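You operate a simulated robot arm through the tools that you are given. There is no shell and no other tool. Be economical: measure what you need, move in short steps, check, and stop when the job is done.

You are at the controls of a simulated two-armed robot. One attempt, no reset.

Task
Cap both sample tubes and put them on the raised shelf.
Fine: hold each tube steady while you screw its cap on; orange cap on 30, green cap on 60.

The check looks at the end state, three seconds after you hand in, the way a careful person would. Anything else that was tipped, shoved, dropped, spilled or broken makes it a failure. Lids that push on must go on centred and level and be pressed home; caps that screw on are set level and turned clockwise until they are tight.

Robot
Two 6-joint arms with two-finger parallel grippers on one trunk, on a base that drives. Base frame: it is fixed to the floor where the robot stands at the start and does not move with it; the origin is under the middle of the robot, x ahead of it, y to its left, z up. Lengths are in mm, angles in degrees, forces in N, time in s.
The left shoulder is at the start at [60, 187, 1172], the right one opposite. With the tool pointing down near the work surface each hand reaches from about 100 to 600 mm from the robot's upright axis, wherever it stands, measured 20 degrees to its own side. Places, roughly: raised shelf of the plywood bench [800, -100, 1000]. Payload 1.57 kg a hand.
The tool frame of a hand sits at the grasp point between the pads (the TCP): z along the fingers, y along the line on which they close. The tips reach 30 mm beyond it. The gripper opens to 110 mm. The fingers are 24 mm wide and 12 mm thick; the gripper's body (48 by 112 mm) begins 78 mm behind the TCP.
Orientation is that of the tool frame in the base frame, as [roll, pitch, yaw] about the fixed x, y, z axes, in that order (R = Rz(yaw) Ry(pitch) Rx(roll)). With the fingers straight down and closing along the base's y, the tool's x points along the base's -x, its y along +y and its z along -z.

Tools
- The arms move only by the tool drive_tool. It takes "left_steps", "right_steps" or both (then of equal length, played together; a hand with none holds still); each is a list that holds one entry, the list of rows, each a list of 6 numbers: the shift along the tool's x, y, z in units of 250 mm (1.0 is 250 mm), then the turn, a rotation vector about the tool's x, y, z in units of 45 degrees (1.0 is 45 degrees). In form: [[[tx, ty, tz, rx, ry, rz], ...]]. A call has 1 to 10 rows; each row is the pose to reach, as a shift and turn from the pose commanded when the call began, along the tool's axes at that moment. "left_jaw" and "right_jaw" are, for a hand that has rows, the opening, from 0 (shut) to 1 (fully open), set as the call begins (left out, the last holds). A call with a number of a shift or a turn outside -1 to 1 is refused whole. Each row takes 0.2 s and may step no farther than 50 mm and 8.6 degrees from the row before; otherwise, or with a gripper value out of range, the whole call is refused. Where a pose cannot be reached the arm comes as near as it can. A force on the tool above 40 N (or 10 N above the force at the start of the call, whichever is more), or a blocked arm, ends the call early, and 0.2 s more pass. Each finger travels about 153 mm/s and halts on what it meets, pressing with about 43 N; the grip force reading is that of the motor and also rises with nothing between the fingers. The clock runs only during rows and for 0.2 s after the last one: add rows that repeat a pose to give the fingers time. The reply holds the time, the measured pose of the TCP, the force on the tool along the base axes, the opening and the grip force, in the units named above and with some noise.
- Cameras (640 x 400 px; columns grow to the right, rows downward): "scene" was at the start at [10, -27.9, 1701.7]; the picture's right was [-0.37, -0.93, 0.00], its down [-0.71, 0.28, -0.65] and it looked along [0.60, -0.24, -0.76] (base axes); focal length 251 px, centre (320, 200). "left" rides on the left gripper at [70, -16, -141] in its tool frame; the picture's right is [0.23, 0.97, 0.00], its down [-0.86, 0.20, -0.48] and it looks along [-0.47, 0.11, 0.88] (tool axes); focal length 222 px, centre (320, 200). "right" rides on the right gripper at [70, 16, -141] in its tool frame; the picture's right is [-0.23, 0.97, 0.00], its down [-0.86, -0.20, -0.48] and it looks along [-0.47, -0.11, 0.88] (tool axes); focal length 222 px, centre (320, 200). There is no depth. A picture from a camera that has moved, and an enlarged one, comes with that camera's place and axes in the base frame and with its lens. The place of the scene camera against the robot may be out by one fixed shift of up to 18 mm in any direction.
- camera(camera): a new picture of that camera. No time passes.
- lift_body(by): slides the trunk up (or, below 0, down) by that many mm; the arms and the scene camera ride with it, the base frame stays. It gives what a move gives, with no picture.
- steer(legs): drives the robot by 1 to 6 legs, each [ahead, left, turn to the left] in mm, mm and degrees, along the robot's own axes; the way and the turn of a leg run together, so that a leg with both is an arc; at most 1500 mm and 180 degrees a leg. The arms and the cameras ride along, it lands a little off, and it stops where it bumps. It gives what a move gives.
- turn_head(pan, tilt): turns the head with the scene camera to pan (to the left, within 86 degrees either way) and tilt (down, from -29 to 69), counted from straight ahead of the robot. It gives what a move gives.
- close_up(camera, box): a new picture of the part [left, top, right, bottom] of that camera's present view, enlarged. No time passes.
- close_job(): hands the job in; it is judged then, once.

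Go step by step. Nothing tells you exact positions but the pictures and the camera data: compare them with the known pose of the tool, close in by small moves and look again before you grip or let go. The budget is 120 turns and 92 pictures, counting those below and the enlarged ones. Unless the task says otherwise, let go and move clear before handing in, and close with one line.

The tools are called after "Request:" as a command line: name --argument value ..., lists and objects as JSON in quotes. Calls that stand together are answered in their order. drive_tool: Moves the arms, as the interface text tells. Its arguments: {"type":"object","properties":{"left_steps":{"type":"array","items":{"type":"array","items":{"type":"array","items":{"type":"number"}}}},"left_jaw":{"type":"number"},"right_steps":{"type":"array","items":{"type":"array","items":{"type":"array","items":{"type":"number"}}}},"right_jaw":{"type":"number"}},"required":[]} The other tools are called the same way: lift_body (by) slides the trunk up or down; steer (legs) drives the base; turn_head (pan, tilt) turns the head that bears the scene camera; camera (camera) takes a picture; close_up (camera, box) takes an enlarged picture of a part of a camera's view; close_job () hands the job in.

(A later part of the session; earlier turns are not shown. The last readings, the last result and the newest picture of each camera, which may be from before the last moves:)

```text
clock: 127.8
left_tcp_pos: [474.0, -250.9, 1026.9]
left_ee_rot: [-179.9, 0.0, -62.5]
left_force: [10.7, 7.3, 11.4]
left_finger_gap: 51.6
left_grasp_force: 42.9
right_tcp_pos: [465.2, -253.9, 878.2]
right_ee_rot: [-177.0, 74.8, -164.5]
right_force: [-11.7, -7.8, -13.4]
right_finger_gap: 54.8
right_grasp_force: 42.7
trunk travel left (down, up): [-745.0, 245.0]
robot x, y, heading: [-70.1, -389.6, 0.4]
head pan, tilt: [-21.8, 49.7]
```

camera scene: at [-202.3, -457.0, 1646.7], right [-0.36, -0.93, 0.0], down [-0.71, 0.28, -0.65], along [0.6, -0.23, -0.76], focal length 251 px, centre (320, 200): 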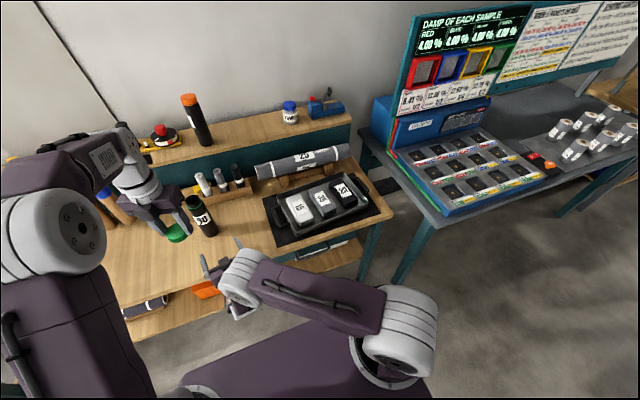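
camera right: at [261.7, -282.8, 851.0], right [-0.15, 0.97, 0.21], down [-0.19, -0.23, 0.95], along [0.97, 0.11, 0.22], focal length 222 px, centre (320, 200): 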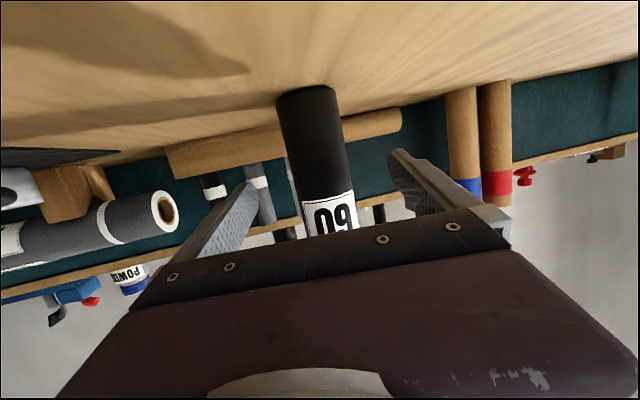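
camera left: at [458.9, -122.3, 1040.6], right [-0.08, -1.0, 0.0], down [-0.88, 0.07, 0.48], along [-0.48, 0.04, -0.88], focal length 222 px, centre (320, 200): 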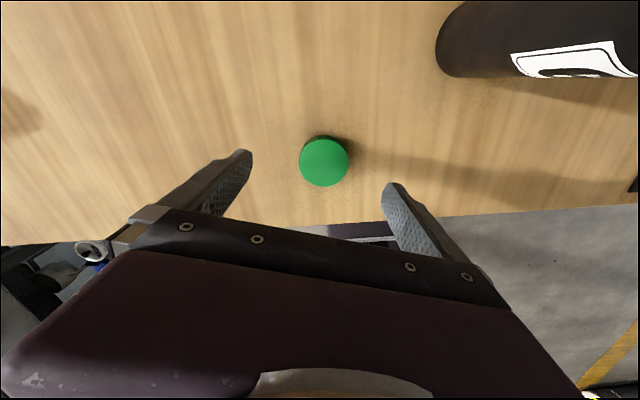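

Request:
drive_tool --left_steps '[[[-0.001, -0.004, 0, 0, 0, 0.16], [-0.001, -0.0063, 0, 0, 0, 0.33], [-0.001, -0.0063, 0.001, 0, 0, 0.5], [-0.001, -0.0063, 0.001, 0, 0, 0.67], [-0.001, -0.0063, 0.002, 0, 0, 0.84], [-0.001, -0.0063, 0.002, 0, 0, 1]]]'

Request:
close_up --camera "scene" --box '[160, 180, 260, 260]'

```text
clock: 129.2
left_tcp_pos: [473.6, -249.8, 1025.6]
left_ee_rot: [-179.9, 0.0, -107.5]
left_force: [3.6, -5.1, 16.6]
left_finger_gap: 51.3
left_grasp_force: 43.3
right_tcp_pos: [465.5, -253.0, 878.2]
right_ee_rot: [-176.9, 74.8, -164.4]
right_force: [-3.3, 5.4, -19.1]
right_finger_gap: 54.8
right_grasp_force: 43.0
trunk travel left (down, up): [-745.0, 245.0]
robot x, y, heading: [-68.0, -393.1, 0.3]
head pan, tilt: [-21.8, 49.7]
```

```text
5.00 times, centred on (210, 220) of scene
camera zoom: at [-57.3, -417.9, 1646.7], right [-0.36, -0.93, 0.0], down [-0.71, 0.28, -0.65], along [0.6, -0.23, -0.76], focal length 1256 px, centre (870, 100)
```

zoom: 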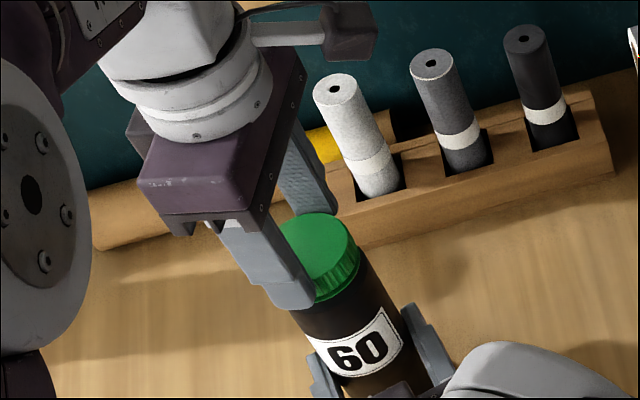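

The cap is level and going on. Small centring toward +x,-y, then more turning.

Request:
drive_tool --left_steps '[[[0.001, -0.002, 0, 0, 0, 0.16], [0.001, -0.002, 0, 0, 0, 0.33], [0.001, -0.002, 0.001, 0, 0, 0.5], [0.001, -0.002, 0.001, 0, 0, 0.67], [0.001, -0.002, 0.002, 0, 0, 0.84], [0.001, -0.002, 0.002, 0, 0, 1]]]'

Request:
drive_tool --left_steps '[[[0, 0, 0, 0, 0, 0.16], [0, 0, 0.001, 0, 0, 0.33], [0, 0, 0.001, 0, 0, 0.5], [0, 0, 0.002, 0, 0, 0.67], [0, 0, 0.002, 0, 0, 0.84], [0, 0, 0.002, 0, 0, 1]]]'

```text
clock: 130.6
left_tcp_pos: [474.1, -250.2, 1024.8]
left_ee_rot: [180.0, 0.0, -152.5]
left_force: [1.0, 1.3, 16.3]
left_finger_gap: 51.3
left_grasp_force: 43.0
right_tcp_pos: [463.9, -254.8, 879.3]
right_ee_rot: [-177.1, 74.8, -164.7]
right_force: [-1.6, -0.7, -18.1]
right_finger_gap: 54.8
right_grasp_force: 42.8
trunk travel left (down, up): [-745.0, 245.0]
robot x, y, heading: [-68.8, -387.9, 0.4]
head pan, tilt: [-21.8, 49.7]
```

```text
clock: 132.0
left_tcp_pos: [473.5, -250.1, 1024.7]
left_ee_rot: [-180.0, 0.2, 162.5]
left_force: [8.6, 4.5, 6.5]
left_finger_gap: 51.3
left_grasp_force: 43.0
right_tcp_pos: [465.2, -252.7, 879.3]
right_ee_rot: [-177.0, 74.9, -164.5]
right_force: [-9.1, -4.8, -8.1]
right_finger_gap: 54.6
right_grasp_force: 43.0
trunk travel left (down, up): [-745.0, 245.0]
robot x, y, heading: [-69.4, -391.3, 0.6]
head pan, tilt: [-21.8, 49.7]
```

Request:
drive_tool --left_steps '[[[-0.003, 0.0035, 0.001, 0, 0, 0.16], [-0.003, 0.0035, 0.002, 0, 0, 0.33], [-0.003, 0.0035, 0.003, 0, 0, 0.5], [-0.003, 0.0035, 0.004, 0, 0, 0.67], [-0.003, 0.0035, 0.005, 0, 0, 0.84], [-0.003, 0.0035, 0.006, 0, 0, 1]]]'

Request:
drive_tool --left_steps '[[[0, 0, 0, 0, 0, 0.16], [0, 0, 0, 0, 0, 0.33], [0, 0, 0.001, 0, 0, 0.5], [0, 0, 0.001, 0, 0, 0.67], [0, 0, 0.002, 0, 0, 0.84], [0, 0, 0.002, 0, 0, 1]]]'

Request:
close_up --camera "scene" --box '[160, 180, 260, 260]'

```text
clock: 133.4
left_tcp_pos: [475.2, -248.8, 1022.1]
left_ee_rot: [179.8, -0.1, 117.5]
left_force: [-0.1, -2.0, 9.2]
left_finger_gap: 51.7
left_grasp_force: 42.8
right_tcp_pos: [465.9, -252.8, 880.5]
right_ee_rot: [-176.9, 74.9, -164.5]
right_force: [-0.3, 2.8, -9.3]
right_finger_gap: 54.6
right_grasp_force: 43.2
trunk travel left (down, up): [-745.0, 245.0]
robot x, y, heading: [-69.3, -388.0, 0.8]
head pan, tilt: [-21.8, 49.7]
```

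```text
clock: 134.8
left_tcp_pos: [474.2, -248.9, 1023.0]
left_ee_rot: [179.9, 0.0, 72.7]
left_force: [-1.2, 1.0, 4.2]
left_finger_gap: 51.2
left_grasp_force: 42.7
right_tcp_pos: [464.2, -253.9, 880.0]
right_ee_rot: [-177.0, 74.9, -164.5]
right_force: [-1.3, 0.3, 2.5]
right_finger_gap: 54.8
right_grasp_force: 43.5
trunk travel left (down, up): [-745.0, 245.0]
robot x, y, heading: [-68.1, -391.2, 0.6]
head pan, tilt: [-21.8, 49.7]
```

```text
5.00 times, centred on (210, 220) of scene
camera zoom: at [-58.9, -417.8, 1646.8], right [-0.36, -0.93, 0.0], down [-0.71, 0.28, -0.65], along [0.6, -0.23, -0.76], focal length 1256 px, centre (870, 100)
```

zoom: 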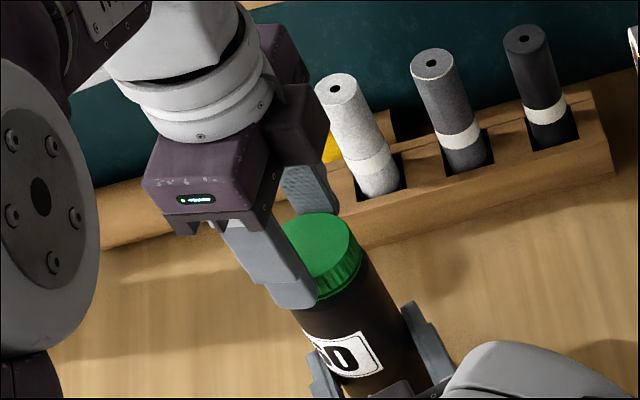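

The label has begun to turn with the cap, so it's tight. I'll give it a final quarter-swing, release and raise the left hand.

Request:
drive_tool --left_steps '[[[0, 0, 0, 0, 0, 0.16], [0, 0, 0, 0, 0, 0.33], [0, 0, 0.001, 0, 0, 0.5]]]'

Request:
drive_tool --left_steps '[[[0, 0, 0, 0, 0, 0], [0, 0, 0, 0, 0, 0], [0, 0, 0, 0, 0, 0]]]' --left_jaw 1

Request:
drive_tool --left_steps '[[[0, 0, -0.1, 0, 0, 0], [0, 0, -0.28, 0, 0, 0], [0, 0, -0.46, 0, 0, 0], [0, 0, -0.6, 0, 0, 0]]]'

Request:
close_up --camera "scene" --box '[160, 180, 260, 260]'

```text
clock: 135.6
left_tcp_pos: [475.3, -249.7, 1021.5]
left_ee_rot: [179.9, 0.0, 50.0]
left_force: [-2.7, -1.6, 3.2]
left_finger_gap: 51.4
left_grasp_force: 43.0
right_tcp_pos: [464.9, -253.1, 879.3]
right_ee_rot: [-176.8, 74.9, -164.3]
right_force: [1.2, 3.9, 2.6]
right_finger_gap: 55.0
right_grasp_force: 43.1
trunk travel left (down, up): [-745.0, 245.0]
robot x, y, heading: [-68.9, -388.9, 0.5]
head pan, tilt: [-21.8, 49.7]
```

```text
clock: 136.4
left_tcp_pos: [474.8, -248.9, 1022.7]
left_ee_rot: [-180.0, 0.0, 50.1]
left_force: [0.8, -0.5, -0.3]
left_finger_gap: 109.8
left_grasp_force: 0.1
right_tcp_pos: [464.6, -254.2, 878.4]
right_ee_rot: [-177.0, 74.9, -164.5]
right_force: [-1.1, 1.6, 4.2]
right_finger_gap: 54.2
right_grasp_force: 42.8
trunk travel left (down, up): [-745.0, 245.0]
robot x, y, heading: [-66.0, -387.5, 0.6]
head pan, tilt: [-21.8, 49.7]
```

```text
clock: 137.4
left_tcp_pos: [470.8, -250.4, 1173.1]
left_ee_rot: [-179.9, 0.0, 50.2]
left_force: [0.5, -0.2, 0.5]
left_finger_gap: 110.2
left_grasp_force: 0.0
right_tcp_pos: [464.4, -253.3, 879.9]
right_ee_rot: [-177.0, 74.8, -164.6]
right_force: [0.1, 1.2, 4.4]
right_finger_gap: 54.6
right_grasp_force: 43.3
trunk travel left (down, up): [-745.0, 245.0]
robot x, y, heading: [-64.5, -393.7, 0.5]
head pan, tilt: [-21.8, 49.7]
```

```text
5.00 times, centred on (210, 220) of scene
camera zoom: at [-58.4, -418.2, 1646.7], right [-0.36, -0.93, 0.0], down [-0.71, 0.28, -0.65], along [0.6, -0.23, -0.76], focal length 1256 px, centre (870, 100)
```

zoom: 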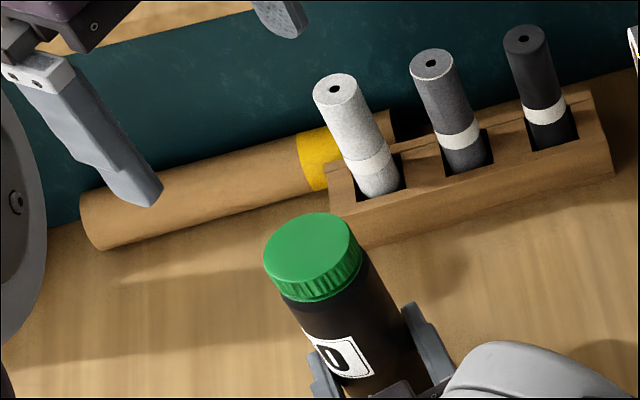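

Tube 60 is capped, level and tight. Now the shelf: I'll raise it, repeat the same swing in front of the right shoulder, and aim beside tube 30 at about (790,-455).

Request:
lift_body --by 243

Request:
drive_tool --right_steps '[[[-0.005, -0.14, 0.02, 0.032, 0, 0.009], [-0.01, -0.28, 0.04, 0.064, 0, 0.017], [-0.014, -0.42, 0.06, 0.097, 0, 0.026], [-0.018, -0.56, 0.08, 0.129, 0, 0.034], [-0.021, -0.697, 0.098, 0.161, 0.001, 0.043]]]'

Request:
drive_tool --right_steps '[[[-0.009, -0.135, 0.037, 0.032, 0, 0.009], [-0.018, -0.27, 0.074, 0.064, 0, 0.017], [-0.027, -0.406, 0.111, 0.097, 0, 0.026], [-0.036, -0.54, 0.148, 0.129, 0, 0.034], [-0.045, -0.677, 0.185, 0.161, 0.001, 0.043]]]'

Request:
camera --camera "scene"

```text
clock: 139.9
left_tcp_pos: [472.4, -252.4, 1415.0]
left_ee_rot: [180.0, 0.0, 50.1]
left_force: [-1.0, 0.6, 0.2]
left_finger_gap: 110.0
left_grasp_force: 0.0
right_tcp_pos: [465.0, -253.5, 1121.7]
right_ee_rot: [-177.0, 74.9, -164.5]
right_force: [0.9, -0.3, -1.2]
right_finger_gap: 54.5
right_grasp_force: 43.1
trunk travel left (down, up): [-988.0, 2.0]
robot x, y, heading: [-68.0, -389.1, 0.5]
head pan, tilt: [-21.8, 49.7]
```

```text
clock: 141.1
left_tcp_pos: [472.9, -252.1, 1415.0]
left_ee_rot: [-179.9, 0.0, 50.1]
left_force: [-0.4, 0.5, 0.2]
left_finger_gap: 110.2
left_grasp_force: 0.0
right_tcp_pos: [552.7, -393.8, 1117.1]
right_ee_rot: [-170.6, 74.6, -166.7]
right_force: [0.6, -0.3, -1.6]
right_finger_gap: 54.7
right_grasp_force: 43.2
right hand out of reach, approached as far as the arm can: row 1, 2, 3, 4, 5
trunk travel left (down, up): [-988.0, 2.0]
robot x, y, heading: [-71.5, -390.5, 0.3]
head pan, tilt: [-21.8, 49.7]
```

```text
clock: 142.3
left_tcp_pos: [471.5, -252.7, 1415.6]
left_ee_rot: [180.0, 0.1, 50.1]
left_force: [0.6, 0.2, -0.8]
left_finger_gap: 110.2
left_grasp_force: 0.0
right_tcp_pos: [629.0, -529.7, 1115.3]
right_ee_rot: [-174.6, 74.8, -178.7]
right_force: [-0.8, 0.1, -1.4]
right_finger_gap: 54.6
right_grasp_force: 43.0
right hand out of reach, approached as far as the arm can: row 1, 2, 3, 4, 5
trunk travel left (down, up): [-988.0, 2.0]
robot x, y, heading: [-70.0, -389.8, 0.7]
head pan, tilt: [-21.8, 49.7]
```

```text
14 pictures are left
camera scene: at [-56.7, -418.9, 1889.7], right [-0.36, -0.93, 0.0], down [-0.71, 0.28, -0.65], along [0.6, -0.23, -0.76], focal length 251 px, centre (320, 200)
```

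scene: 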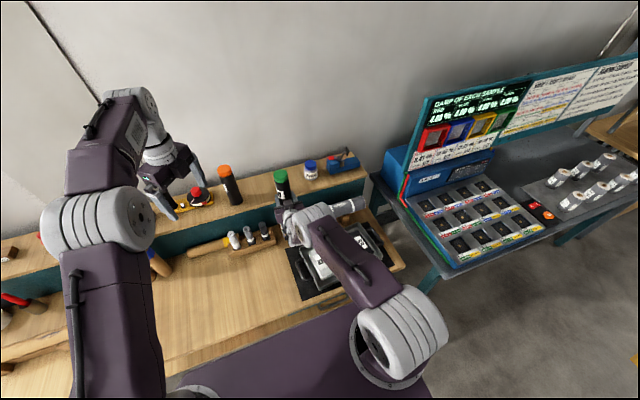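

Request:
steer --legs '[[0, 70, 0], [106, 0, 0]]'

Request:
drive_tool --right_steps '[[[-0.013, 0, 0.05, 0, 0, 0], [-0.026, 0, 0.1, 0, 0, 0], [-0.039, 0, 0.147, 0, 0, 0]]]'

Request:
lift_body --by -28

Request:
camera --camera "right"

```text
clock: 144.1
left_tcp_pos: [566.6, -182.6, 1419.7]
left_ee_rot: [179.9, -0.3, 50.3]
left_force: [-0.2, -0.5, 0.6]
left_finger_gap: 110.1
left_grasp_force: 0.0
right_tcp_pos: [725.4, -459.2, 1120.6]
right_ee_rot: [-174.9, 75.3, -178.9]
right_force: [-0.7, 0.8, -1.2]
right_finger_gap: 54.8
right_grasp_force: 42.9
trunk travel left (down, up): [-988.0, 2.0]
robot x, y, heading: [35.2, -320.6, 0.9]
head pan, tilt: [-21.8, 49.7]
```

```text
clock: 144.9
left_tcp_pos: [576.1, -180.2, 1414.2]
left_ee_rot: [-180.0, 0.1, 50.3]
left_force: [0.5, 0.4, 0.0]
left_finger_gap: 109.8
left_grasp_force: 0.0
right_tcp_pos: [770.7, -460.8, 1115.1]
right_ee_rot: [-174.4, 74.6, -178.4]
right_force: [-0.8, 0.2, -0.8]
right_finger_gap: 54.6
right_grasp_force: 43.1
trunk travel left (down, up): [-988.0, 2.0]
robot x, y, heading: [35.2, -318.1, 0.8]
head pan, tilt: [-21.8, 49.7]
```

```text
clock: 145.7
left_tcp_pos: [575.6, -180.2, 1387.1]
left_ee_rot: [-180.0, 0.0, 50.1]
left_force: [0.5, 0.2, 0.4]
left_finger_gap: 109.9
left_grasp_force: 0.1
right_tcp_pos: [770.7, -462.0, 1086.1]
right_ee_rot: [-174.5, 74.8, -178.6]
right_force: [0.0, 0.9, -1.3]
right_finger_gap: 54.6
right_grasp_force: 43.0
trunk travel left (down, up): [-960.0, 30.0]
robot x, y, heading: [36.4, -317.5, 0.6]
head pan, tilt: [-21.8, 49.7]
```

```text
13 pictures are left
camera right: at [618.4, -435.5, 1058.9], right [0.12, 0.97, 0.19], down [-0.25, -0.16, 0.96], along [0.96, -0.17, 0.22], focal length 222 px, centre (320, 200)
```

right: 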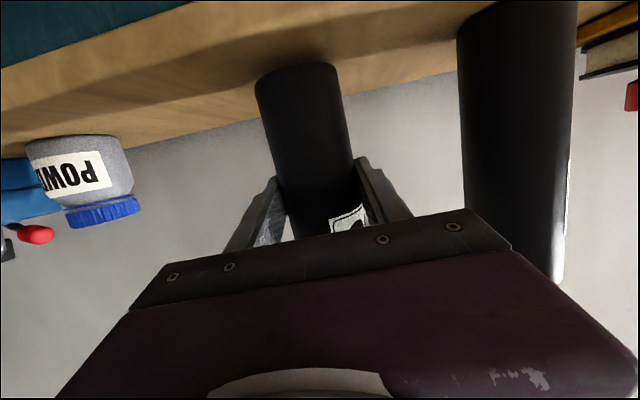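

Space around the spot is clear, with tube 30 upright beside it. I'll lower in small steps to contact.

Request:
lift_body --by -5

Request:
lift_body --by -2

Request:
lift_body --by -2

```text
clock: 146.2
left_tcp_pos: [574.6, -181.1, 1381.8]
left_ee_rot: [180.0, 0.0, 50.2]
left_force: [0.1, -0.3, -0.3]
left_finger_gap: 109.9
left_grasp_force: 0.0
right_tcp_pos: [770.8, -462.5, 1082.9]
right_ee_rot: [-174.5, 74.9, -178.5]
right_force: [0.0, 1.0, -2.0]
right_finger_gap: 54.7
right_grasp_force: 42.8
trunk travel left (down, up): [-955.0, 35.0]
robot x, y, heading: [31.9, -316.5, 0.7]
head pan, tilt: [-21.8, 49.7]
```

```text
clock: 146.7
left_tcp_pos: [573.2, -181.4, 1380.3]
left_ee_rot: [-180.0, 0.0, 50.2]
left_force: [-0.2, 0.1, -0.1]
left_finger_gap: 109.9
left_grasp_force: 0.0
right_tcp_pos: [770.4, -462.5, 1081.3]
right_ee_rot: [-174.6, 74.8, -178.6]
right_force: [0.0, 0.4, -1.0]
right_finger_gap: 54.7
right_grasp_force: 43.2
trunk travel left (down, up): [-953.0, 37.0]
robot x, y, heading: [30.2, -322.0, 0.8]
head pan, tilt: [-21.8, 49.7]
```

```text
clock: 147.2
left_tcp_pos: [572.7, -180.5, 1378.9]
left_ee_rot: [180.0, 0.0, 50.3]
left_force: [-0.5, 0.2, 0.0]
left_finger_gap: 110.0
left_grasp_force: 0.2
right_tcp_pos: [769.3, -460.5, 1079.7]
right_ee_rot: [-174.5, 74.8, -178.6]
right_force: [0.6, -0.6, 1.6]
right_finger_gap: 54.7
right_grasp_force: 42.5
trunk travel left (down, up): [-951.0, 39.0]
robot x, y, heading: [36.2, -321.5, 0.8]
head pan, tilt: [-21.8, 49.7]
```

Contact is just beginning. One more 2 mm, then I'll open and back straight out.

Request:
lift_body --by -2

Request:
drive_tool --right_steps '[[[0, 0, 0, 0, 0, 0], [0, 0, 0, 0, 0, 0], [0, 0, 0, 0, 0, 0]]]' --right_jaw 0.9

Request:
steer --legs '[[-220, 0, 0]]'

Request:
camera --camera "scene"

```text
clock: 147.8
left_tcp_pos: [573.8, -181.1, 1378.3]
left_ee_rot: [179.8, -0.1, 50.2]
left_force: [-0.6, 0.1, 0.1]
left_finger_gap: 110.0
left_grasp_force: 0.1
right_tcp_pos: [770.3, -462.6, 1080.6]
right_ee_rot: [-174.6, 75.1, -178.7]
right_force: [0.2, -0.2, 7.0]
right_finger_gap: 54.5
right_grasp_force: 43.2
trunk travel left (down, up): [-949.0, 41.0]
robot x, y, heading: [31.2, -320.9, 0.9]
head pan, tilt: [-21.8, 49.7]
```

```text
clock: 148.6
left_tcp_pos: [574.5, -180.6, 1376.5]
left_ee_rot: [179.9, 0.0, 50.2]
left_force: [0.2, -0.2, 0.2]
left_finger_gap: 109.8
left_grasp_force: 0.0
right_tcp_pos: [769.7, -462.2, 1077.3]
right_ee_rot: [-174.6, 74.8, -178.5]
right_force: [0.8, 0.0, 0.9]
right_finger_gap: 99.0
right_grasp_force: 0.0
trunk travel left (down, up): [-949.0, 41.0]
robot x, y, heading: [34.1, -319.6, 0.5]
head pan, tilt: [-21.8, 49.7]
```

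```text
clock: 150.2
left_tcp_pos: [358.5, -184.5, 1375.7]
left_ee_rot: [-179.7, 0.1, 50.1]
left_force: [0.6, -0.1, 0.8]
left_finger_gap: 110.0
left_grasp_force: 0.0
right_tcp_pos: [553.7, -466.1, 1074.7]
right_ee_rot: [-174.7, 74.7, -178.6]
right_force: [0.1, -0.2, -0.4]
right_finger_gap: 99.0
right_grasp_force: 0.0
trunk travel left (down, up): [-949.0, 41.0]
robot x, y, heading: [-182.8, -325.1, 0.4]
head pan, tilt: [-21.8, 49.7]
```

```text
12 pictures are left
camera scene: at [-168.4, -350.4, 1850.6], right [-0.36, -0.93, 0.0], down [-0.71, 0.28, -0.64], along [0.6, -0.23, -0.76], focal length 251 px, centre (320, 200)
```

scene: 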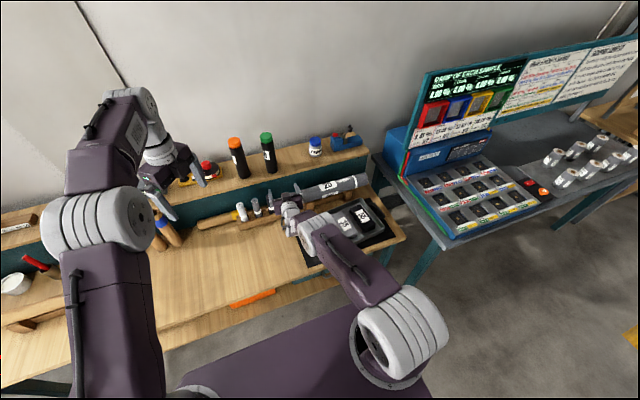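

Both tubes stand capped on the shelf. What's left is the yellow wooden tube that got knocked over; I want it back upright where it stood. First I'll stow the right hand clear of the shelf.

Request:
drive_tool --right_steps '[[[-0.038, 0, -0.114, 0, 0.166, 0], [-0.077, 0, -0.228, 0, 0.333, 0], [-0.115, 0, -0.342, 0, 0.5, 0], [-0.153, 0, -0.455, 0, 0.667, 0], [-0.192, 0, -0.569, 0, 0.833, 0], [-0.23, 0, -0.683, 0, 1, 0]]]'

Request:
drive_tool --right_steps '[[[0.027, 0, -0.073, 0, 0.166, 0], [0.054, 0, -0.146, 0, 0.333, 0], [0.081, 0, -0.22, 0, 0.5, 0], [0.108, 0, -0.293, 0, 0.667, 0]]]'

Request:
drive_tool --left_steps '[[[0, 0, 0, 0, 0, -0.166], [0, 0, 0, 0, 0, -0.333], [0, 0, 0, 0, 0, -0.5], [0, 0, 0, 0, 0, -0.667], [0, 0, 0, 0, 0, -0.833], [0, 0, 0, 0, 0, -0.88]]]'

```text
clock: 151.6
left_tcp_pos: [353.1, -183.0, 1376.9]
left_ee_rot: [180.0, 0.0, 50.0]
left_force: [0.2, -0.6, -0.1]
left_finger_gap: 109.9
left_grasp_force: 0.0
right_tcp_pos: [407.2, -457.5, 1170.7]
right_ee_rot: [-178.0, 32.1, 177.1]
right_force: [-0.2, 1.2, 0.1]
right_finger_gap: 99.1
right_grasp_force: 0.0
right hand out of reach, approached as far as the arm can: row 6
trunk travel left (down, up): [-949.0, 41.0]
robot x, y, heading: [-184.7, -322.9, 0.5]
head pan, tilt: [-21.8, 49.7]
```

```text
clock: 152.6
left_tcp_pos: [355.2, -183.6, 1375.2]
left_ee_rot: [-180.0, -0.1, 50.1]
left_force: [0.5, 0.7, -0.9]
left_finger_gap: 109.9
left_grasp_force: 0.1
right_tcp_pos: [348.1, -450.7, 1221.9]
right_ee_rot: [-178.6, -0.2, 176.1]
right_force: [-0.4, -0.5, -0.3]
right_finger_gap: 99.0
right_grasp_force: 0.1
right hand out of reach, approached as far as the arm can: row 1
trunk travel left (down, up): [-949.0, 41.0]
robot x, y, heading: [-185.0, -325.9, 0.4]
head pan, tilt: [-21.8, 49.7]
```

```text
clock: 154.0
left_tcp_pos: [353.8, -183.1, 1374.4]
left_ee_rot: [180.0, 0.0, 89.8]
left_force: [0.4, -0.5, -0.7]
left_finger_gap: 110.2
left_grasp_force: 0.1
right_tcp_pos: [347.5, -451.0, 1221.5]
right_ee_rot: [-178.5, -0.1, 176.1]
right_force: [-0.2, -0.3, 0.5]
right_finger_gap: 99.1
right_grasp_force: 0.1
trunk travel left (down, up): [-949.0, 41.0]
robot x, y, heading: [-183.9, -324.3, 0.6]
head pan, tilt: [-21.8, 49.7]
```

The right hand is stowed. I'll drive up to the bench, lower the trunk, and look at the fallen tube from the left hand.

Request:
steer --legs '[[170, 0, 0]]'

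Request:
lift_body --by -200

Request:
camera --camera "left"

Request:
close_up --camera "scene" --box '[130, 140, 330, 280]'

```text
clock: 155.5
left_tcp_pos: [519.3, -183.9, 1378.0]
left_ee_rot: [179.8, 0.0, 89.5]
left_force: [-0.4, -0.8, 0.4]
left_finger_gap: 110.2
left_grasp_force: 0.0
right_tcp_pos: [514.0, -450.1, 1224.1]
right_ee_rot: [-178.6, 0.1, 176.0]
right_force: [-0.2, 0.6, 0.4]
right_finger_gap: 99.1
right_grasp_force: 0.0
trunk travel left (down, up): [-949.0, 41.0]
robot x, y, heading: [-15.6, -323.4, 0.4]
head pan, tilt: [-21.8, 49.7]
```

```text
clock: 157.7
left_tcp_pos: [523.6, -182.5, 1175.6]
left_ee_rot: [-179.9, 0.0, 89.7]
left_force: [-0.5, 0.0, -0.3]
left_finger_gap: 110.0
left_grasp_force: 0.0
right_tcp_pos: [516.7, -451.3, 1021.3]
right_ee_rot: [-178.5, -0.1, 176.0]
right_force: [0.7, 0.0, 0.5]
right_finger_gap: 99.0
right_grasp_force: 0.1
trunk travel left (down, up): [-749.0, 241.0]
robot x, y, heading: [-20.1, -321.7, 0.2]
head pan, tilt: [-21.8, 49.7]
```

```text
11 pictures are left
camera left: at [507.8, -113.4, 1318.4], right [0.98, 0.22, 0.0], down [0.19, -0.86, 0.48], along [0.11, -0.47, -0.88], focal length 222 px, centre (320, 200)
```

left: 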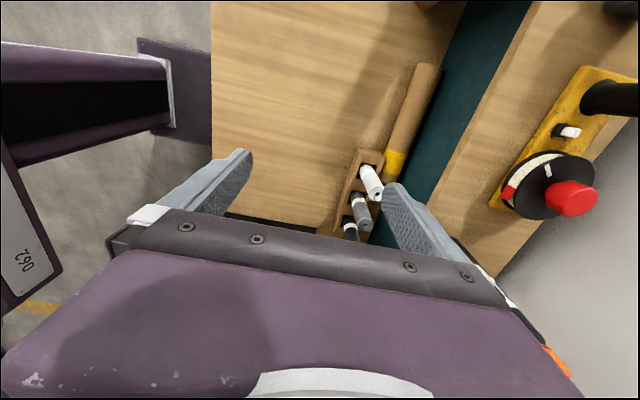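

```text
2.86 times, centred on (230, 210) of scene
camera zoom: at [-5.9, -348.9, 1650.7], right [-0.36, -0.93, 0.0], down [-0.71, 0.28, -0.65], along [0.6, -0.24, -0.76], focal length 718 px, centre (577, 171)
```

zoom: 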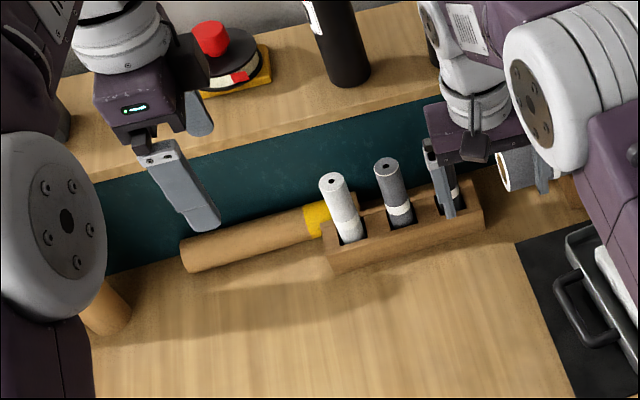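

The yellow tube lies against the back panel, base end near (706,-48), top end behind the marker block. The plan is to straddle it with the hand leaning back, hook the far finger behind its upper side, roll it out from the panel, then grip. I'll drive in a little and bring the left hand over with that lean.

Request:
steer --legs '[[55, 0, 0]]'

Request:
drive_tool --left_steps '[[[0.046, 0.015, 0.157, -0.044, 0.055, -0.006], [0.092, 0.029, 0.313, -0.088, 0.11, -0.012], [0.138, 0.044, 0.47, -0.132, 0.165, -0.017], [0.184, 0.059, 0.627, -0.177, 0.221, -0.023], [0.23, 0.073, 0.783, -0.221, 0.276, -0.029], [0.276, 0.088, 0.92, -0.265, 0.331, -0.035]]]'

Request:
camera --camera "left"

```text
clock: 158.6
left_tcp_pos: [573.9, -182.5, 1178.5]
left_ee_rot: [179.7, -0.1, 89.6]
left_force: [-0.5, 0.8, -0.1]
left_finger_gap: 110.1
left_grasp_force: 0.0
right_tcp_pos: [567.6, -450.0, 1024.0]
right_ee_rot: [-178.6, 0.1, 175.9]
right_force: [0.0, -0.9, -0.7]
right_finger_gap: 98.7
right_grasp_force: 0.2
trunk travel left (down, up): [-749.0, 241.0]
robot x, y, heading: [37.6, -320.8, 0.4]
head pan, tilt: [-21.8, 49.7]
```

```text
clock: 160.0
left_tcp_pos: [599.9, -113.7, 946.4]
left_ee_rot: [167.6, -14.6, 92.7]
left_force: [0.2, -0.5, 0.1]
left_finger_gap: 109.9
left_grasp_force: 0.0
right_tcp_pos: [572.6, -449.1, 1021.9]
right_ee_rot: [-178.6, -0.2, 176.1]
right_force: [-0.8, 0.1, -0.3]
right_finger_gap: 99.1
right_grasp_force: 0.2
trunk travel left (down, up): [-749.0, 241.0]
robot x, y, heading: [40.8, -321.5, 0.5]
head pan, tilt: [-21.8, 49.7]
```

```text
9 pictures are left
camera left: at [552.6, -83.0, 1095.0], right [0.94, 0.21, 0.26], down [0.14, -0.95, 0.28], along [0.31, -0.23, -0.92], focal length 222 px, centre (320, 200)
```

left: 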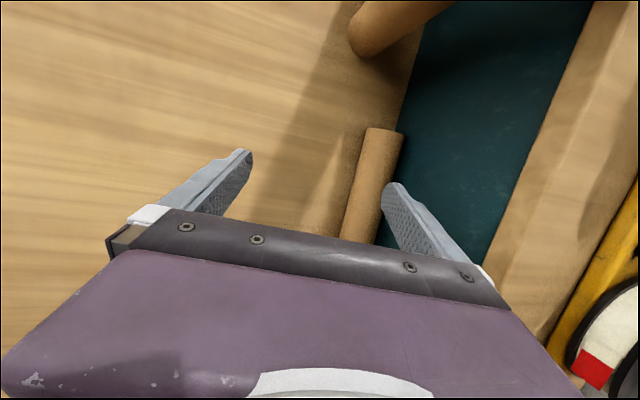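

The reach is fine, and the tube lies parallel to the panel at x≈708 with about 7 mm behind it. I'll bring the far finger down behind the tube's upper side.

Request:
drive_tool --left_steps '[[[-0.03, 0.035, 0.118, 0, 0, 0], [-0.059, 0.071, 0.237, 0, 0, 0], [-0.07, 0.11, 0.28, 0, 0, 0], [-0.08, 0.15, 0.325, 0, 0, 0], [-0.088, 0.184, 0.366, 0, 0, 0], [-0.088, 0.184, 0.366, 0, 0, 0]]]'

Request:
camera --camera "left"

```text
clock: 161.4
left_tcp_pos: [662.9, -111.9, 866.2]
left_ee_rot: [167.5, -14.7, 92.8]
left_force: [0.2, 0.9, 2.7]
left_finger_gap: 109.9
left_grasp_force: 0.1
right_tcp_pos: [570.8, -449.7, 1025.0]
right_ee_rot: [-178.6, -0.1, 176.0]
right_force: [0.6, -0.2, -0.1]
right_finger_gap: 99.0
right_grasp_force: 0.1
trunk travel left (down, up): [-749.0, 241.0]
robot x, y, heading: [39.0, -316.6, 0.8]
head pan, tilt: [-21.8, 49.7]
```

```text
8 pictures are left
camera left: at [614.9, -81.0, 1013.6], right [0.94, 0.21, 0.26], down [0.14, -0.95, 0.28], along [0.31, -0.23, -0.92], focal length 222 px, centre (320, 200)
```

left: 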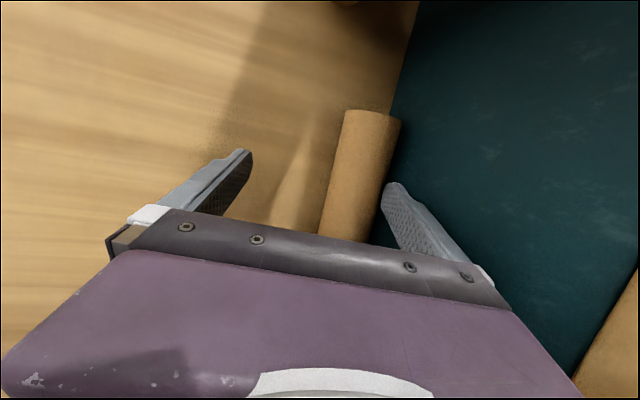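

The far finger sits just behind the tube. I'll drag it toward me 45 mm, gently.

Request:
drive_tool --left_steps '[[[0.002, -0.044, -0.009, 0, 0, 0], [0.004, -0.088, -0.018, 0, 0, 0], [0.006, -0.132, -0.027, 0, 0, 0], [0.008, -0.176, -0.036, 0, 0, 0]]]'

Request:
camera --camera "left"

```text
clock: 162.4
left_tcp_pos: [619.5, -114.4, 865.7]
left_ee_rot: [167.3, -14.7, 92.8]
left_force: [-0.9, -3.9, 21.7]
left_finger_gap: 110.1
left_grasp_force: 0.1
right_tcp_pos: [568.0, -451.5, 1024.0]
right_ee_rot: [-178.7, 0.1, 176.0]
right_force: [0.0, 0.4, 0.3]
right_finger_gap: 99.0
right_grasp_force: 0.1
trunk travel left (down, up): [-749.0, 241.0]
robot x, y, heading: [36.3, -325.1, 0.3]
head pan, tilt: [-21.8, 49.7]
```

```text
7 pictures are left
camera left: at [570.5, -83.0, 1015.3], right [0.94, 0.21, 0.27], down [0.14, -0.95, 0.28], along [0.31, -0.22, -0.92], focal length 222 px, centre (320, 200)
```

left: 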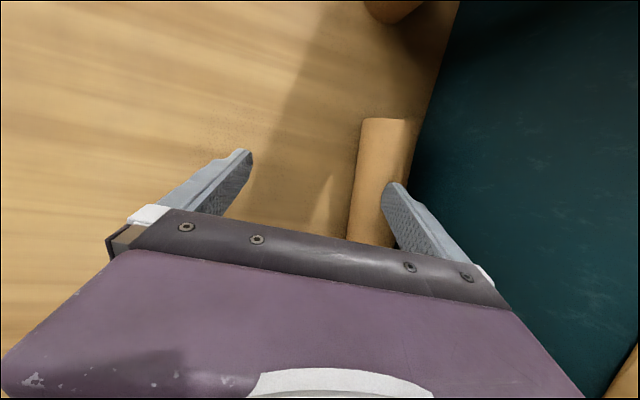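

The tube rolled out about 33 mm. I'll lift off, move the far finger fully behind it, and come down around it with the jaws part-closed.

Request:
drive_tool --left_steps '[[[0.014, 0.012, -0.053, 0, 0, 0], [0.014, 0.012, -0.053, 0, 0, 0]]]'

Request:
drive_tool --left_steps '[[[0, 0, 0, 0, 0, 0], [0, 0.1, 0.022, 0, 0, 0], [0.001, 0.223, 0.05, 0, 0, 0], [0.001, 0.223, 0.05, 0, 0, 0]]]' --left_jaw 0.7

Request:
drive_tool --left_steps '[[[-0.011, -0.009, 0.043, 0, 0, 0], [-0.023, -0.019, 0.085, 0, 0, 0], [-0.034, -0.028, 0.128, 0, 0, 0]]]'

Request:
camera --camera "left"

```text
clock: 163.0
left_tcp_pos: [618.5, -112.6, 878.1]
left_ee_rot: [167.6, -14.7, 92.7]
left_force: [-0.5, -0.7, -0.1]
left_finger_gap: 110.0
left_grasp_force: 0.2
right_tcp_pos: [569.5, -449.6, 1022.1]
right_ee_rot: [-178.6, 0.0, 175.9]
right_force: [-0.2, 0.2, 0.4]
right_finger_gap: 98.9
right_grasp_force: 0.1
trunk travel left (down, up): [-749.0, 241.0]
robot x, y, heading: [39.2, -321.6, 0.6]
head pan, tilt: [-21.8, 49.7]
```

```text
clock: 164.0
left_tcp_pos: [671.7, -109.6, 880.5]
left_ee_rot: [167.5, -14.7, 92.8]
left_force: [-0.1, 0.4, 0.6]
left_finger_gap: 77.0
left_grasp_force: 0.0
left hand out of reach, approached as far as the arm can: row 3, 4
right_tcp_pos: [570.9, -450.6, 1021.8]
right_ee_rot: [-178.7, -0.1, 176.0]
right_force: [-0.7, -0.4, -0.4]
right_finger_gap: 99.3
right_grasp_force: 0.0
trunk travel left (down, up): [-749.0, 241.0]
robot x, y, heading: [36.7, -325.7, 0.9]
head pan, tilt: [-21.8, 49.7]
```

```text
clock: 164.8
left_tcp_pos: [669.2, -109.5, 852.8]
left_ee_rot: [167.4, -14.6, 92.8]
left_force: [5.1, 0.2, 4.7]
left_finger_gap: 81.7
left_grasp_force: 2.5
left hand out of reach, approached as far as the arm can: row 2, 3
right_tcp_pos: [570.8, -450.6, 1021.9]
right_ee_rot: [-178.6, -0.1, 176.0]
right_force: [0.3, -0.1, 0.2]
right_finger_gap: 99.1
right_grasp_force: 0.1
trunk travel left (down, up): [-749.0, 241.0]
robot x, y, heading: [38.2, -321.1, 0.5]
head pan, tilt: [-21.8, 49.7]
```

```text
6 pictures are left
camera left: at [620.6, -78.5, 1001.7], right [0.94, 0.21, 0.26], down [0.14, -0.95, 0.28], along [0.31, -0.23, -0.92], focal length 222 px, centre (320, 200)
```

left: 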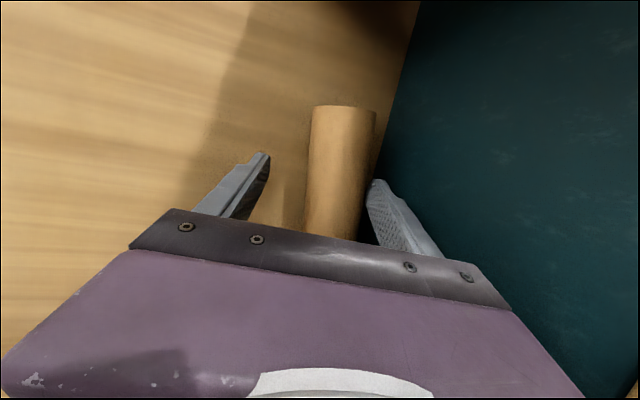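

The far finger is now behind the tube. I'll lower the last few mm with the trunk and close.

Request:
lift_body --by -7

Request:
drive_tool --left_steps '[[[0, 0, 0, 0, 0, 0], [0, 0, 0, 0, 0, 0], [0, 0, 0, 0, 0, 0], [0, 0, 0, 0, 0, 0]]]' --left_jaw 0

```text
clock: 165.4
left_tcp_pos: [668.5, -109.9, 845.2]
left_ee_rot: [167.4, -14.6, 92.8]
left_force: [8.4, 1.2, 4.3]
left_finger_gap: 84.5
left_grasp_force: 4.5
right_tcp_pos: [572.2, -450.3, 1014.4]
right_ee_rot: [-178.6, -0.1, 176.0]
right_force: [-0.2, -0.4, -0.9]
right_finger_gap: 99.2
right_grasp_force: 0.1
trunk travel left (down, up): [-742.0, 248.0]
robot x, y, heading: [40.6, -320.6, 0.8]
head pan, tilt: [-21.8, 49.7]
```

```text
clock: 165.8
left_tcp_pos: [682.1, -108.8, 850.7]
left_ee_rot: [165.6, -14.4, 93.1]
left_force: [31.1, 2.7, -9.6]
left_finger_gap: 52.2
left_grasp_force: 42.9
right_tcp_pos: [575.9, -450.1, 1011.1]
right_ee_rot: [-178.5, -0.4, 176.0]
right_force: [-1.0, -0.8, 0.1]
right_finger_gap: 99.0
right_grasp_force: 0.0
trunk travel left (down, up): [-742.0, 248.0]
robot x, y, heading: [38.4, -322.3, 0.7]
head pan, tilt: [-21.8, 49.7]
stopped in row 2 (left hand): the force on the tool passed its limit (the readings are from after the stop); the commanded pose is now the measured one
```

It's gripped at about 52 mm. I'll lift gently, with the force limit watching.

Request:
drive_tool --left_steps '[[[0.005, 0.004, -0.019, 0, 0, 0], [0.01, 0.008, -0.038, 0, 0, 0], [0.015, 0.012, -0.057, 0, 0, 0], [0.02, 0.017, -0.076, 0, 0, 0], [0.03, 0.025, -0.113, 0, 0, 0]]]'

Request:
close_up --camera "scene" --box '[130, 140, 330, 280]'

```text
clock: 167.0
left_tcp_pos: [684.9, -111.8, 879.1]
left_ee_rot: [166.1, -14.5, 92.8]
left_force: [23.7, -2.3, -9.8]
left_finger_gap: 51.2
left_grasp_force: 42.3
left hand out of reach, approached as far as the arm can: row 5
right_tcp_pos: [574.7, -449.9, 1012.8]
right_ee_rot: [-178.5, -0.2, 176.0]
right_force: [0.4, 0.5, -0.5]
right_finger_gap: 99.0
right_grasp_force: 0.1
trunk travel left (down, up): [-742.0, 248.0]
robot x, y, heading: [42.4, -321.8, 0.6]
head pan, tilt: [-21.8, 49.7]
```

```text
2.86 times, centred on (230, 210) of scene
camera zoom: at [55.9, -348.8, 1643.7], right [-0.36, -0.93, 0.0], down [-0.71, 0.28, -0.64], along [0.6, -0.24, -0.77], focal length 718 px, centre (577, 171)
```

zoom: 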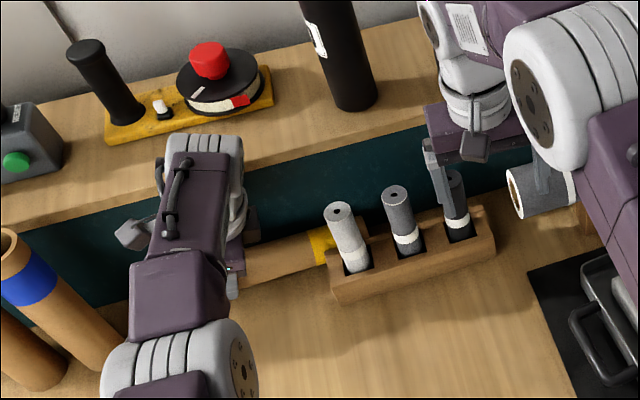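

A steady +x force remains, probably the tube's top end caught behind the marker block. I'll raise slightly with the trunk and see if it frees.

Request:
lift_body --by 25

Request:
close_up --camera "scene" --box '[170, 170, 300, 260]'

```text
clock: 167.7
left_tcp_pos: [683.2, -114.3, 904.9]
left_ee_rot: [166.1, -14.5, 92.9]
left_force: [17.6, -14.1, -6.3]
left_finger_gap: 49.6
left_grasp_force: 42.9
right_tcp_pos: [573.9, -452.4, 1038.4]
right_ee_rot: [-178.8, -0.3, 175.9]
right_force: [-0.3, -0.7, -0.2]
right_finger_gap: 99.2
right_grasp_force: 0.0
trunk travel left (down, up): [-767.0, 223.0]
robot x, y, heading: [41.6, -324.0, 0.2]
head pan, tilt: [-21.8, 49.7]
```

```text
4.44 times, centred on (235, 215) of scene
camera zoom: at [54.8, -351.6, 1668.8], right [-0.36, -0.93, 0.0], down [-0.71, 0.28, -0.64], along [0.6, -0.23, -0.77], focal length 1117 px, centre (698, 133)
```

zoom: 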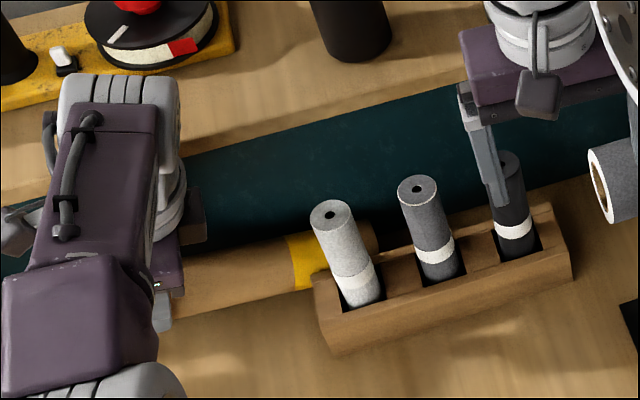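

The tube is raised, but its top end seems to bear against the white marker. I'll relieve it with a small forward move and slide the tube out along its own axis, to the left.

Request:
steer --legs '[[7, 0, 0], [0, 60, 0]]'

Request:
close_up --camera "scene" --box '[130, 130, 330, 280]'

```text
clock: 169.0
left_tcp_pos: [685.2, -54.7, 905.9]
left_ee_rot: [166.4, -14.8, 92.8]
left_force: [0.9, -0.2, 0.4]
left_finger_gap: 48.7
left_grasp_force: 43.4
right_tcp_pos: [578.0, -395.0, 1038.9]
right_ee_rot: [-178.9, -0.1, 175.9]
right_force: [0.2, -0.7, 0.3]
right_finger_gap: 98.9
right_grasp_force: 0.1
trunk travel left (down, up): [-767.0, 223.0]
robot x, y, heading: [44.7, -263.6, 0.5]
head pan, tilt: [-21.8, 49.7]
```

```text
2.67 times, centred on (230, 205) of scene
camera zoom: at [56.6, -295.1, 1668.5], right [-0.37, -0.93, 0.0], down [-0.71, 0.28, -0.65], along [0.6, -0.23, -0.76], focal length 670 px, centre (560, 187)
```

zoom: 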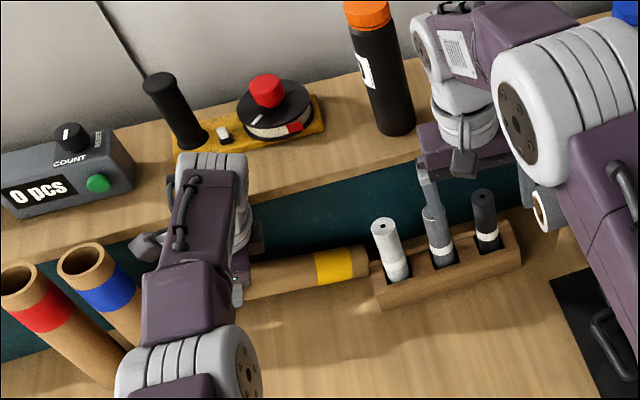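

The tube came free and the markers and block are undisturbed. I'll raise it, back off over the open bench, and yaw it so its top points away.

Request:
lift_body --by 60

Request:
steer --legs '[[-190, 0, 0]]'

Request:
drive_tool --left_steps '[[[0, 0, 0, 0.041, 0.037, -0.152], [0, 0, 0, 0.082, 0.073, -0.304], [0, 0, 0, 0.124, 0.11, -0.456], [0, 0, 0, 0.165, 0.147, -0.607], [0, 0, 0, 0.206, 0.183, -0.759], [0, 0, 0, 0.247, 0.22, -0.911]]]'

Request:
drive_tool --left_steps '[[[0, 0, 0, 0.041, 0.037, -0.152], [0, 0, 0, 0.082, 0.073, -0.304], [0, 0, 0, 0.124, 0.11, -0.456], [0, 0, 0, 0.165, 0.147, -0.607], [0, 0, 0, 0.206, 0.183, -0.759], [0, 0, 0, 0.247, 0.22, -0.911]]]'

```text
clock: 170.0
left_tcp_pos: [685.6, -53.5, 965.7]
left_ee_rot: [166.2, -14.6, 92.8]
left_force: [0.1, -0.1, -1.0]
left_finger_gap: 48.4
left_grasp_force: 42.9
right_tcp_pos: [578.4, -392.5, 1099.2]
right_ee_rot: [-178.6, 0.0, 175.8]
right_force: [0.0, 0.8, 0.4]
right_finger_gap: 98.7
right_grasp_force: 0.0
trunk travel left (down, up): [-827.0, 163.0]
robot x, y, heading: [45.4, -260.5, 0.7]
head pan, tilt: [-21.8, 49.7]
```

```text
clock: 171.6
left_tcp_pos: [496.0, -51.8, 964.9]
left_ee_rot: [166.3, -14.6, 93.1]
left_force: [-0.5, 0.0, -1.2]
left_finger_gap: 48.2
left_grasp_force: 42.8
right_tcp_pos: [390.3, -391.3, 1100.2]
right_ee_rot: [-178.6, -0.2, 176.1]
right_force: [0.4, 0.0, -0.8]
right_finger_gap: 98.8
right_grasp_force: 0.0
trunk travel left (down, up): [-827.0, 163.0]
robot x, y, heading: [-141.9, -263.3, 0.8]
head pan, tilt: [-21.8, 49.7]
```

```text
clock: 173.0
left_tcp_pos: [421.3, -60.8, 981.9]
left_ee_rot: [166.3, -14.4, 136.9]
left_force: [-0.1, -0.4, -1.4]
left_finger_gap: 48.4
left_grasp_force: 43.0
left hand out of reach, approached as far as the arm can: row 1, 2, 3, 4, 5, 6
right_tcp_pos: [387.2, -392.0, 1100.5]
right_ee_rot: [-178.6, -0.1, 176.1]
right_force: [-0.2, 0.3, 0.2]
right_finger_gap: 99.0
right_grasp_force: 0.0
trunk travel left (down, up): [-827.0, 163.0]
robot x, y, heading: [-144.7, -264.8, 0.8]
head pan, tilt: [-21.8, 49.7]
```

```text
clock: 174.4
left_tcp_pos: [386.1, -59.4, 986.9]
left_ee_rot: [166.6, -14.6, -179.6]
left_force: [0.3, 0.3, -0.7]
left_finger_gap: 48.5
left_grasp_force: 42.7
left hand out of reach, approached as far as the arm can: row 2, 3, 4, 5, 6
right_tcp_pos: [386.6, -391.4, 1099.5]
right_ee_rot: [-178.5, -0.1, 176.1]
right_force: [0.0, -0.1, -1.0]
right_finger_gap: 99.1
right_grasp_force: 0.1
trunk travel left (down, up): [-827.0, 163.0]
robot x, y, heading: [-142.1, -263.2, 0.6]
head pan, tilt: [-21.8, 49.7]
```

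The top points away now. I'll tilt forward and level the roll, the same way I stood tube 30 up.

Request:
drive_tool --left_steps '[[[0, 0, 0, 0.05, -0.165, -0.02], [0, 0, 0, 0.099, -0.33, -0.039], [0, 0, 0, 0.149, -0.496, -0.059], [0, 0, 0, 0.199, -0.661, -0.078], [0, 0, 0, 0.248, -0.826, -0.098], [0, 0, 0, 0.298, -0.991, -0.117]]]'

Request:
drive_tool --left_steps '[[[0, 0, 0.05, 0, -0.166, 0], [0, 0, 0.1, 0, -0.333, 0], [0, 0, 0.15, 0, -0.5, 0], [0, 0, 0.2, 0, -0.667, 0], [0, 0, 0.25, 0, -0.833, 0], [0, 0, 0.3, 0, -1, 0]]]'

```text
clock: 175.8
left_tcp_pos: [384.1, -59.1, 986.6]
left_ee_rot: [-179.2, 30.2, -179.4]
left_force: [-0.1, 0.0, -0.5]
left_finger_gap: 48.0
left_grasp_force: 42.9
left hand out of reach, approached as far as the arm can: row 5
right_tcp_pos: [387.0, -391.1, 1099.9]
right_ee_rot: [-178.5, -0.1, 176.1]
right_force: [-0.8, -0.3, 0.0]
right_finger_gap: 99.1
right_grasp_force: 0.0
trunk travel left (down, up): [-827.0, 163.0]
robot x, y, heading: [-145.9, -264.4, 0.5]
head pan, tilt: [-21.8, 49.7]
```

```text
clock: 177.2
left_tcp_pos: [530.5, -53.8, 897.5]
left_ee_rot: [-177.1, 75.1, -177.0]
left_force: [-0.5, 0.1, -0.7]
left_finger_gap: 48.4
left_grasp_force: 43.1
left hand out of reach, approached as far as the arm can: row 3, 4, 5, 6
right_tcp_pos: [387.9, -391.5, 1099.7]
right_ee_rot: [-178.6, -0.2, 176.1]
right_force: [-0.2, 0.3, -0.3]
right_finger_gap: 99.0
right_grasp_force: 0.1
trunk travel left (down, up): [-827.0, 163.0]
robot x, y, heading: [-145.8, -264.8, 0.6]
head pan, tilt: [-21.8, 49.7]
```

It should be upright now, so I'll check with a zoom.

Request:
close_up --camera "scene" --box '[100, 120, 340, 300]'

```text
2.22 times, centred on (220, 210) of scene
camera zoom: at [-134.1, -290.8, 1728.8], right [-0.36, -0.93, 0.0], down [-0.71, 0.27, -0.65], along [0.6, -0.23, -0.76], focal length 558 px, centre (542, 178)
```

zoom: 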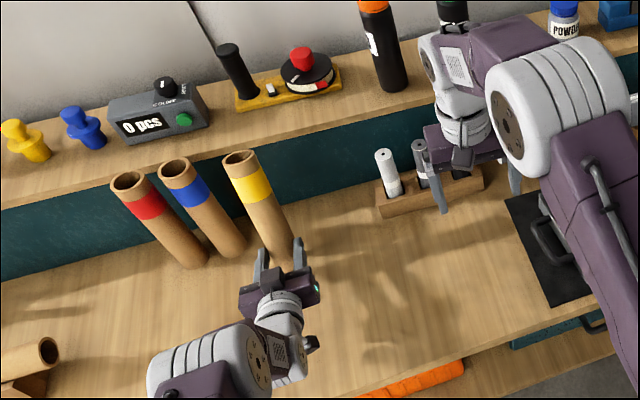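

The yellow tube is upright in the left hand, and red and blue are where they started. I'll carry it to its old spot in line with them, about (657,-33).

Request:
steer --legs '[[0, 20, 0], [105, 0, 0]]'

Request:
lift_body --by -25

Request:
lift_body --by -4

Request:
lift_body --by -3

```text
clock: 178.7
left_tcp_pos: [634.5, -31.3, 899.9]
left_ee_rot: [-177.1, 75.2, -177.0]
left_force: [0.1, 0.1, -0.9]
left_finger_gap: 48.3
left_grasp_force: 42.6
right_tcp_pos: [493.1, -369.7, 1100.4]
right_ee_rot: [-178.6, -0.1, 176.1]
right_force: [-0.6, 0.3, -0.3]
right_finger_gap: 98.7
right_grasp_force: 0.1
trunk travel left (down, up): [-827.0, 163.0]
robot x, y, heading: [-39.2, -241.4, 0.8]
head pan, tilt: [-21.8, 49.7]
```

```text
clock: 179.4
left_tcp_pos: [635.7, -31.3, 874.1]
left_ee_rot: [-177.2, 75.1, -177.0]
left_force: [-0.5, -0.4, -0.9]
left_finger_gap: 48.2
left_grasp_force: 43.1
right_tcp_pos: [494.9, -369.2, 1074.3]
right_ee_rot: [-178.6, -0.2, 176.2]
right_force: [-0.5, 0.3, 0.0]
right_finger_gap: 98.8
right_grasp_force: 0.0
trunk travel left (down, up): [-802.0, 188.0]
robot x, y, heading: [-41.3, -241.6, 0.8]
head pan, tilt: [-21.8, 49.7]
```

```text
clock: 180.0
left_tcp_pos: [636.5, -32.4, 869.7]
left_ee_rot: [-177.2, 75.1, -176.9]
left_force: [-0.5, -0.1, -1.3]
left_finger_gap: 48.3
left_grasp_force: 43.0
right_tcp_pos: [494.4, -369.3, 1070.8]
right_ee_rot: [-178.5, -0.1, 176.1]
right_force: [-0.2, -0.3, 0.6]
right_finger_gap: 99.1
right_grasp_force: 0.1
trunk travel left (down, up): [-798.0, 192.0]
robot x, y, heading: [-40.8, -243.3, 0.5]
head pan, tilt: [-21.8, 49.7]
```

```text
clock: 180.5
left_tcp_pos: [635.3, -32.7, 868.0]
left_ee_rot: [-177.2, 75.2, -177.1]
left_force: [0.0, 0.2, 0.0]
left_finger_gap: 48.3
left_grasp_force: 43.2
right_tcp_pos: [493.5, -369.6, 1068.8]
right_ee_rot: [-178.7, -0.1, 176.2]
right_force: [-0.1, 1.7, -0.4]
right_finger_gap: 99.1
right_grasp_force: 0.0
trunk travel left (down, up): [-795.0, 195.0]
robot x, y, heading: [-38.3, -243.5, 0.8]
head pan, tilt: [-21.8, 49.7]
```

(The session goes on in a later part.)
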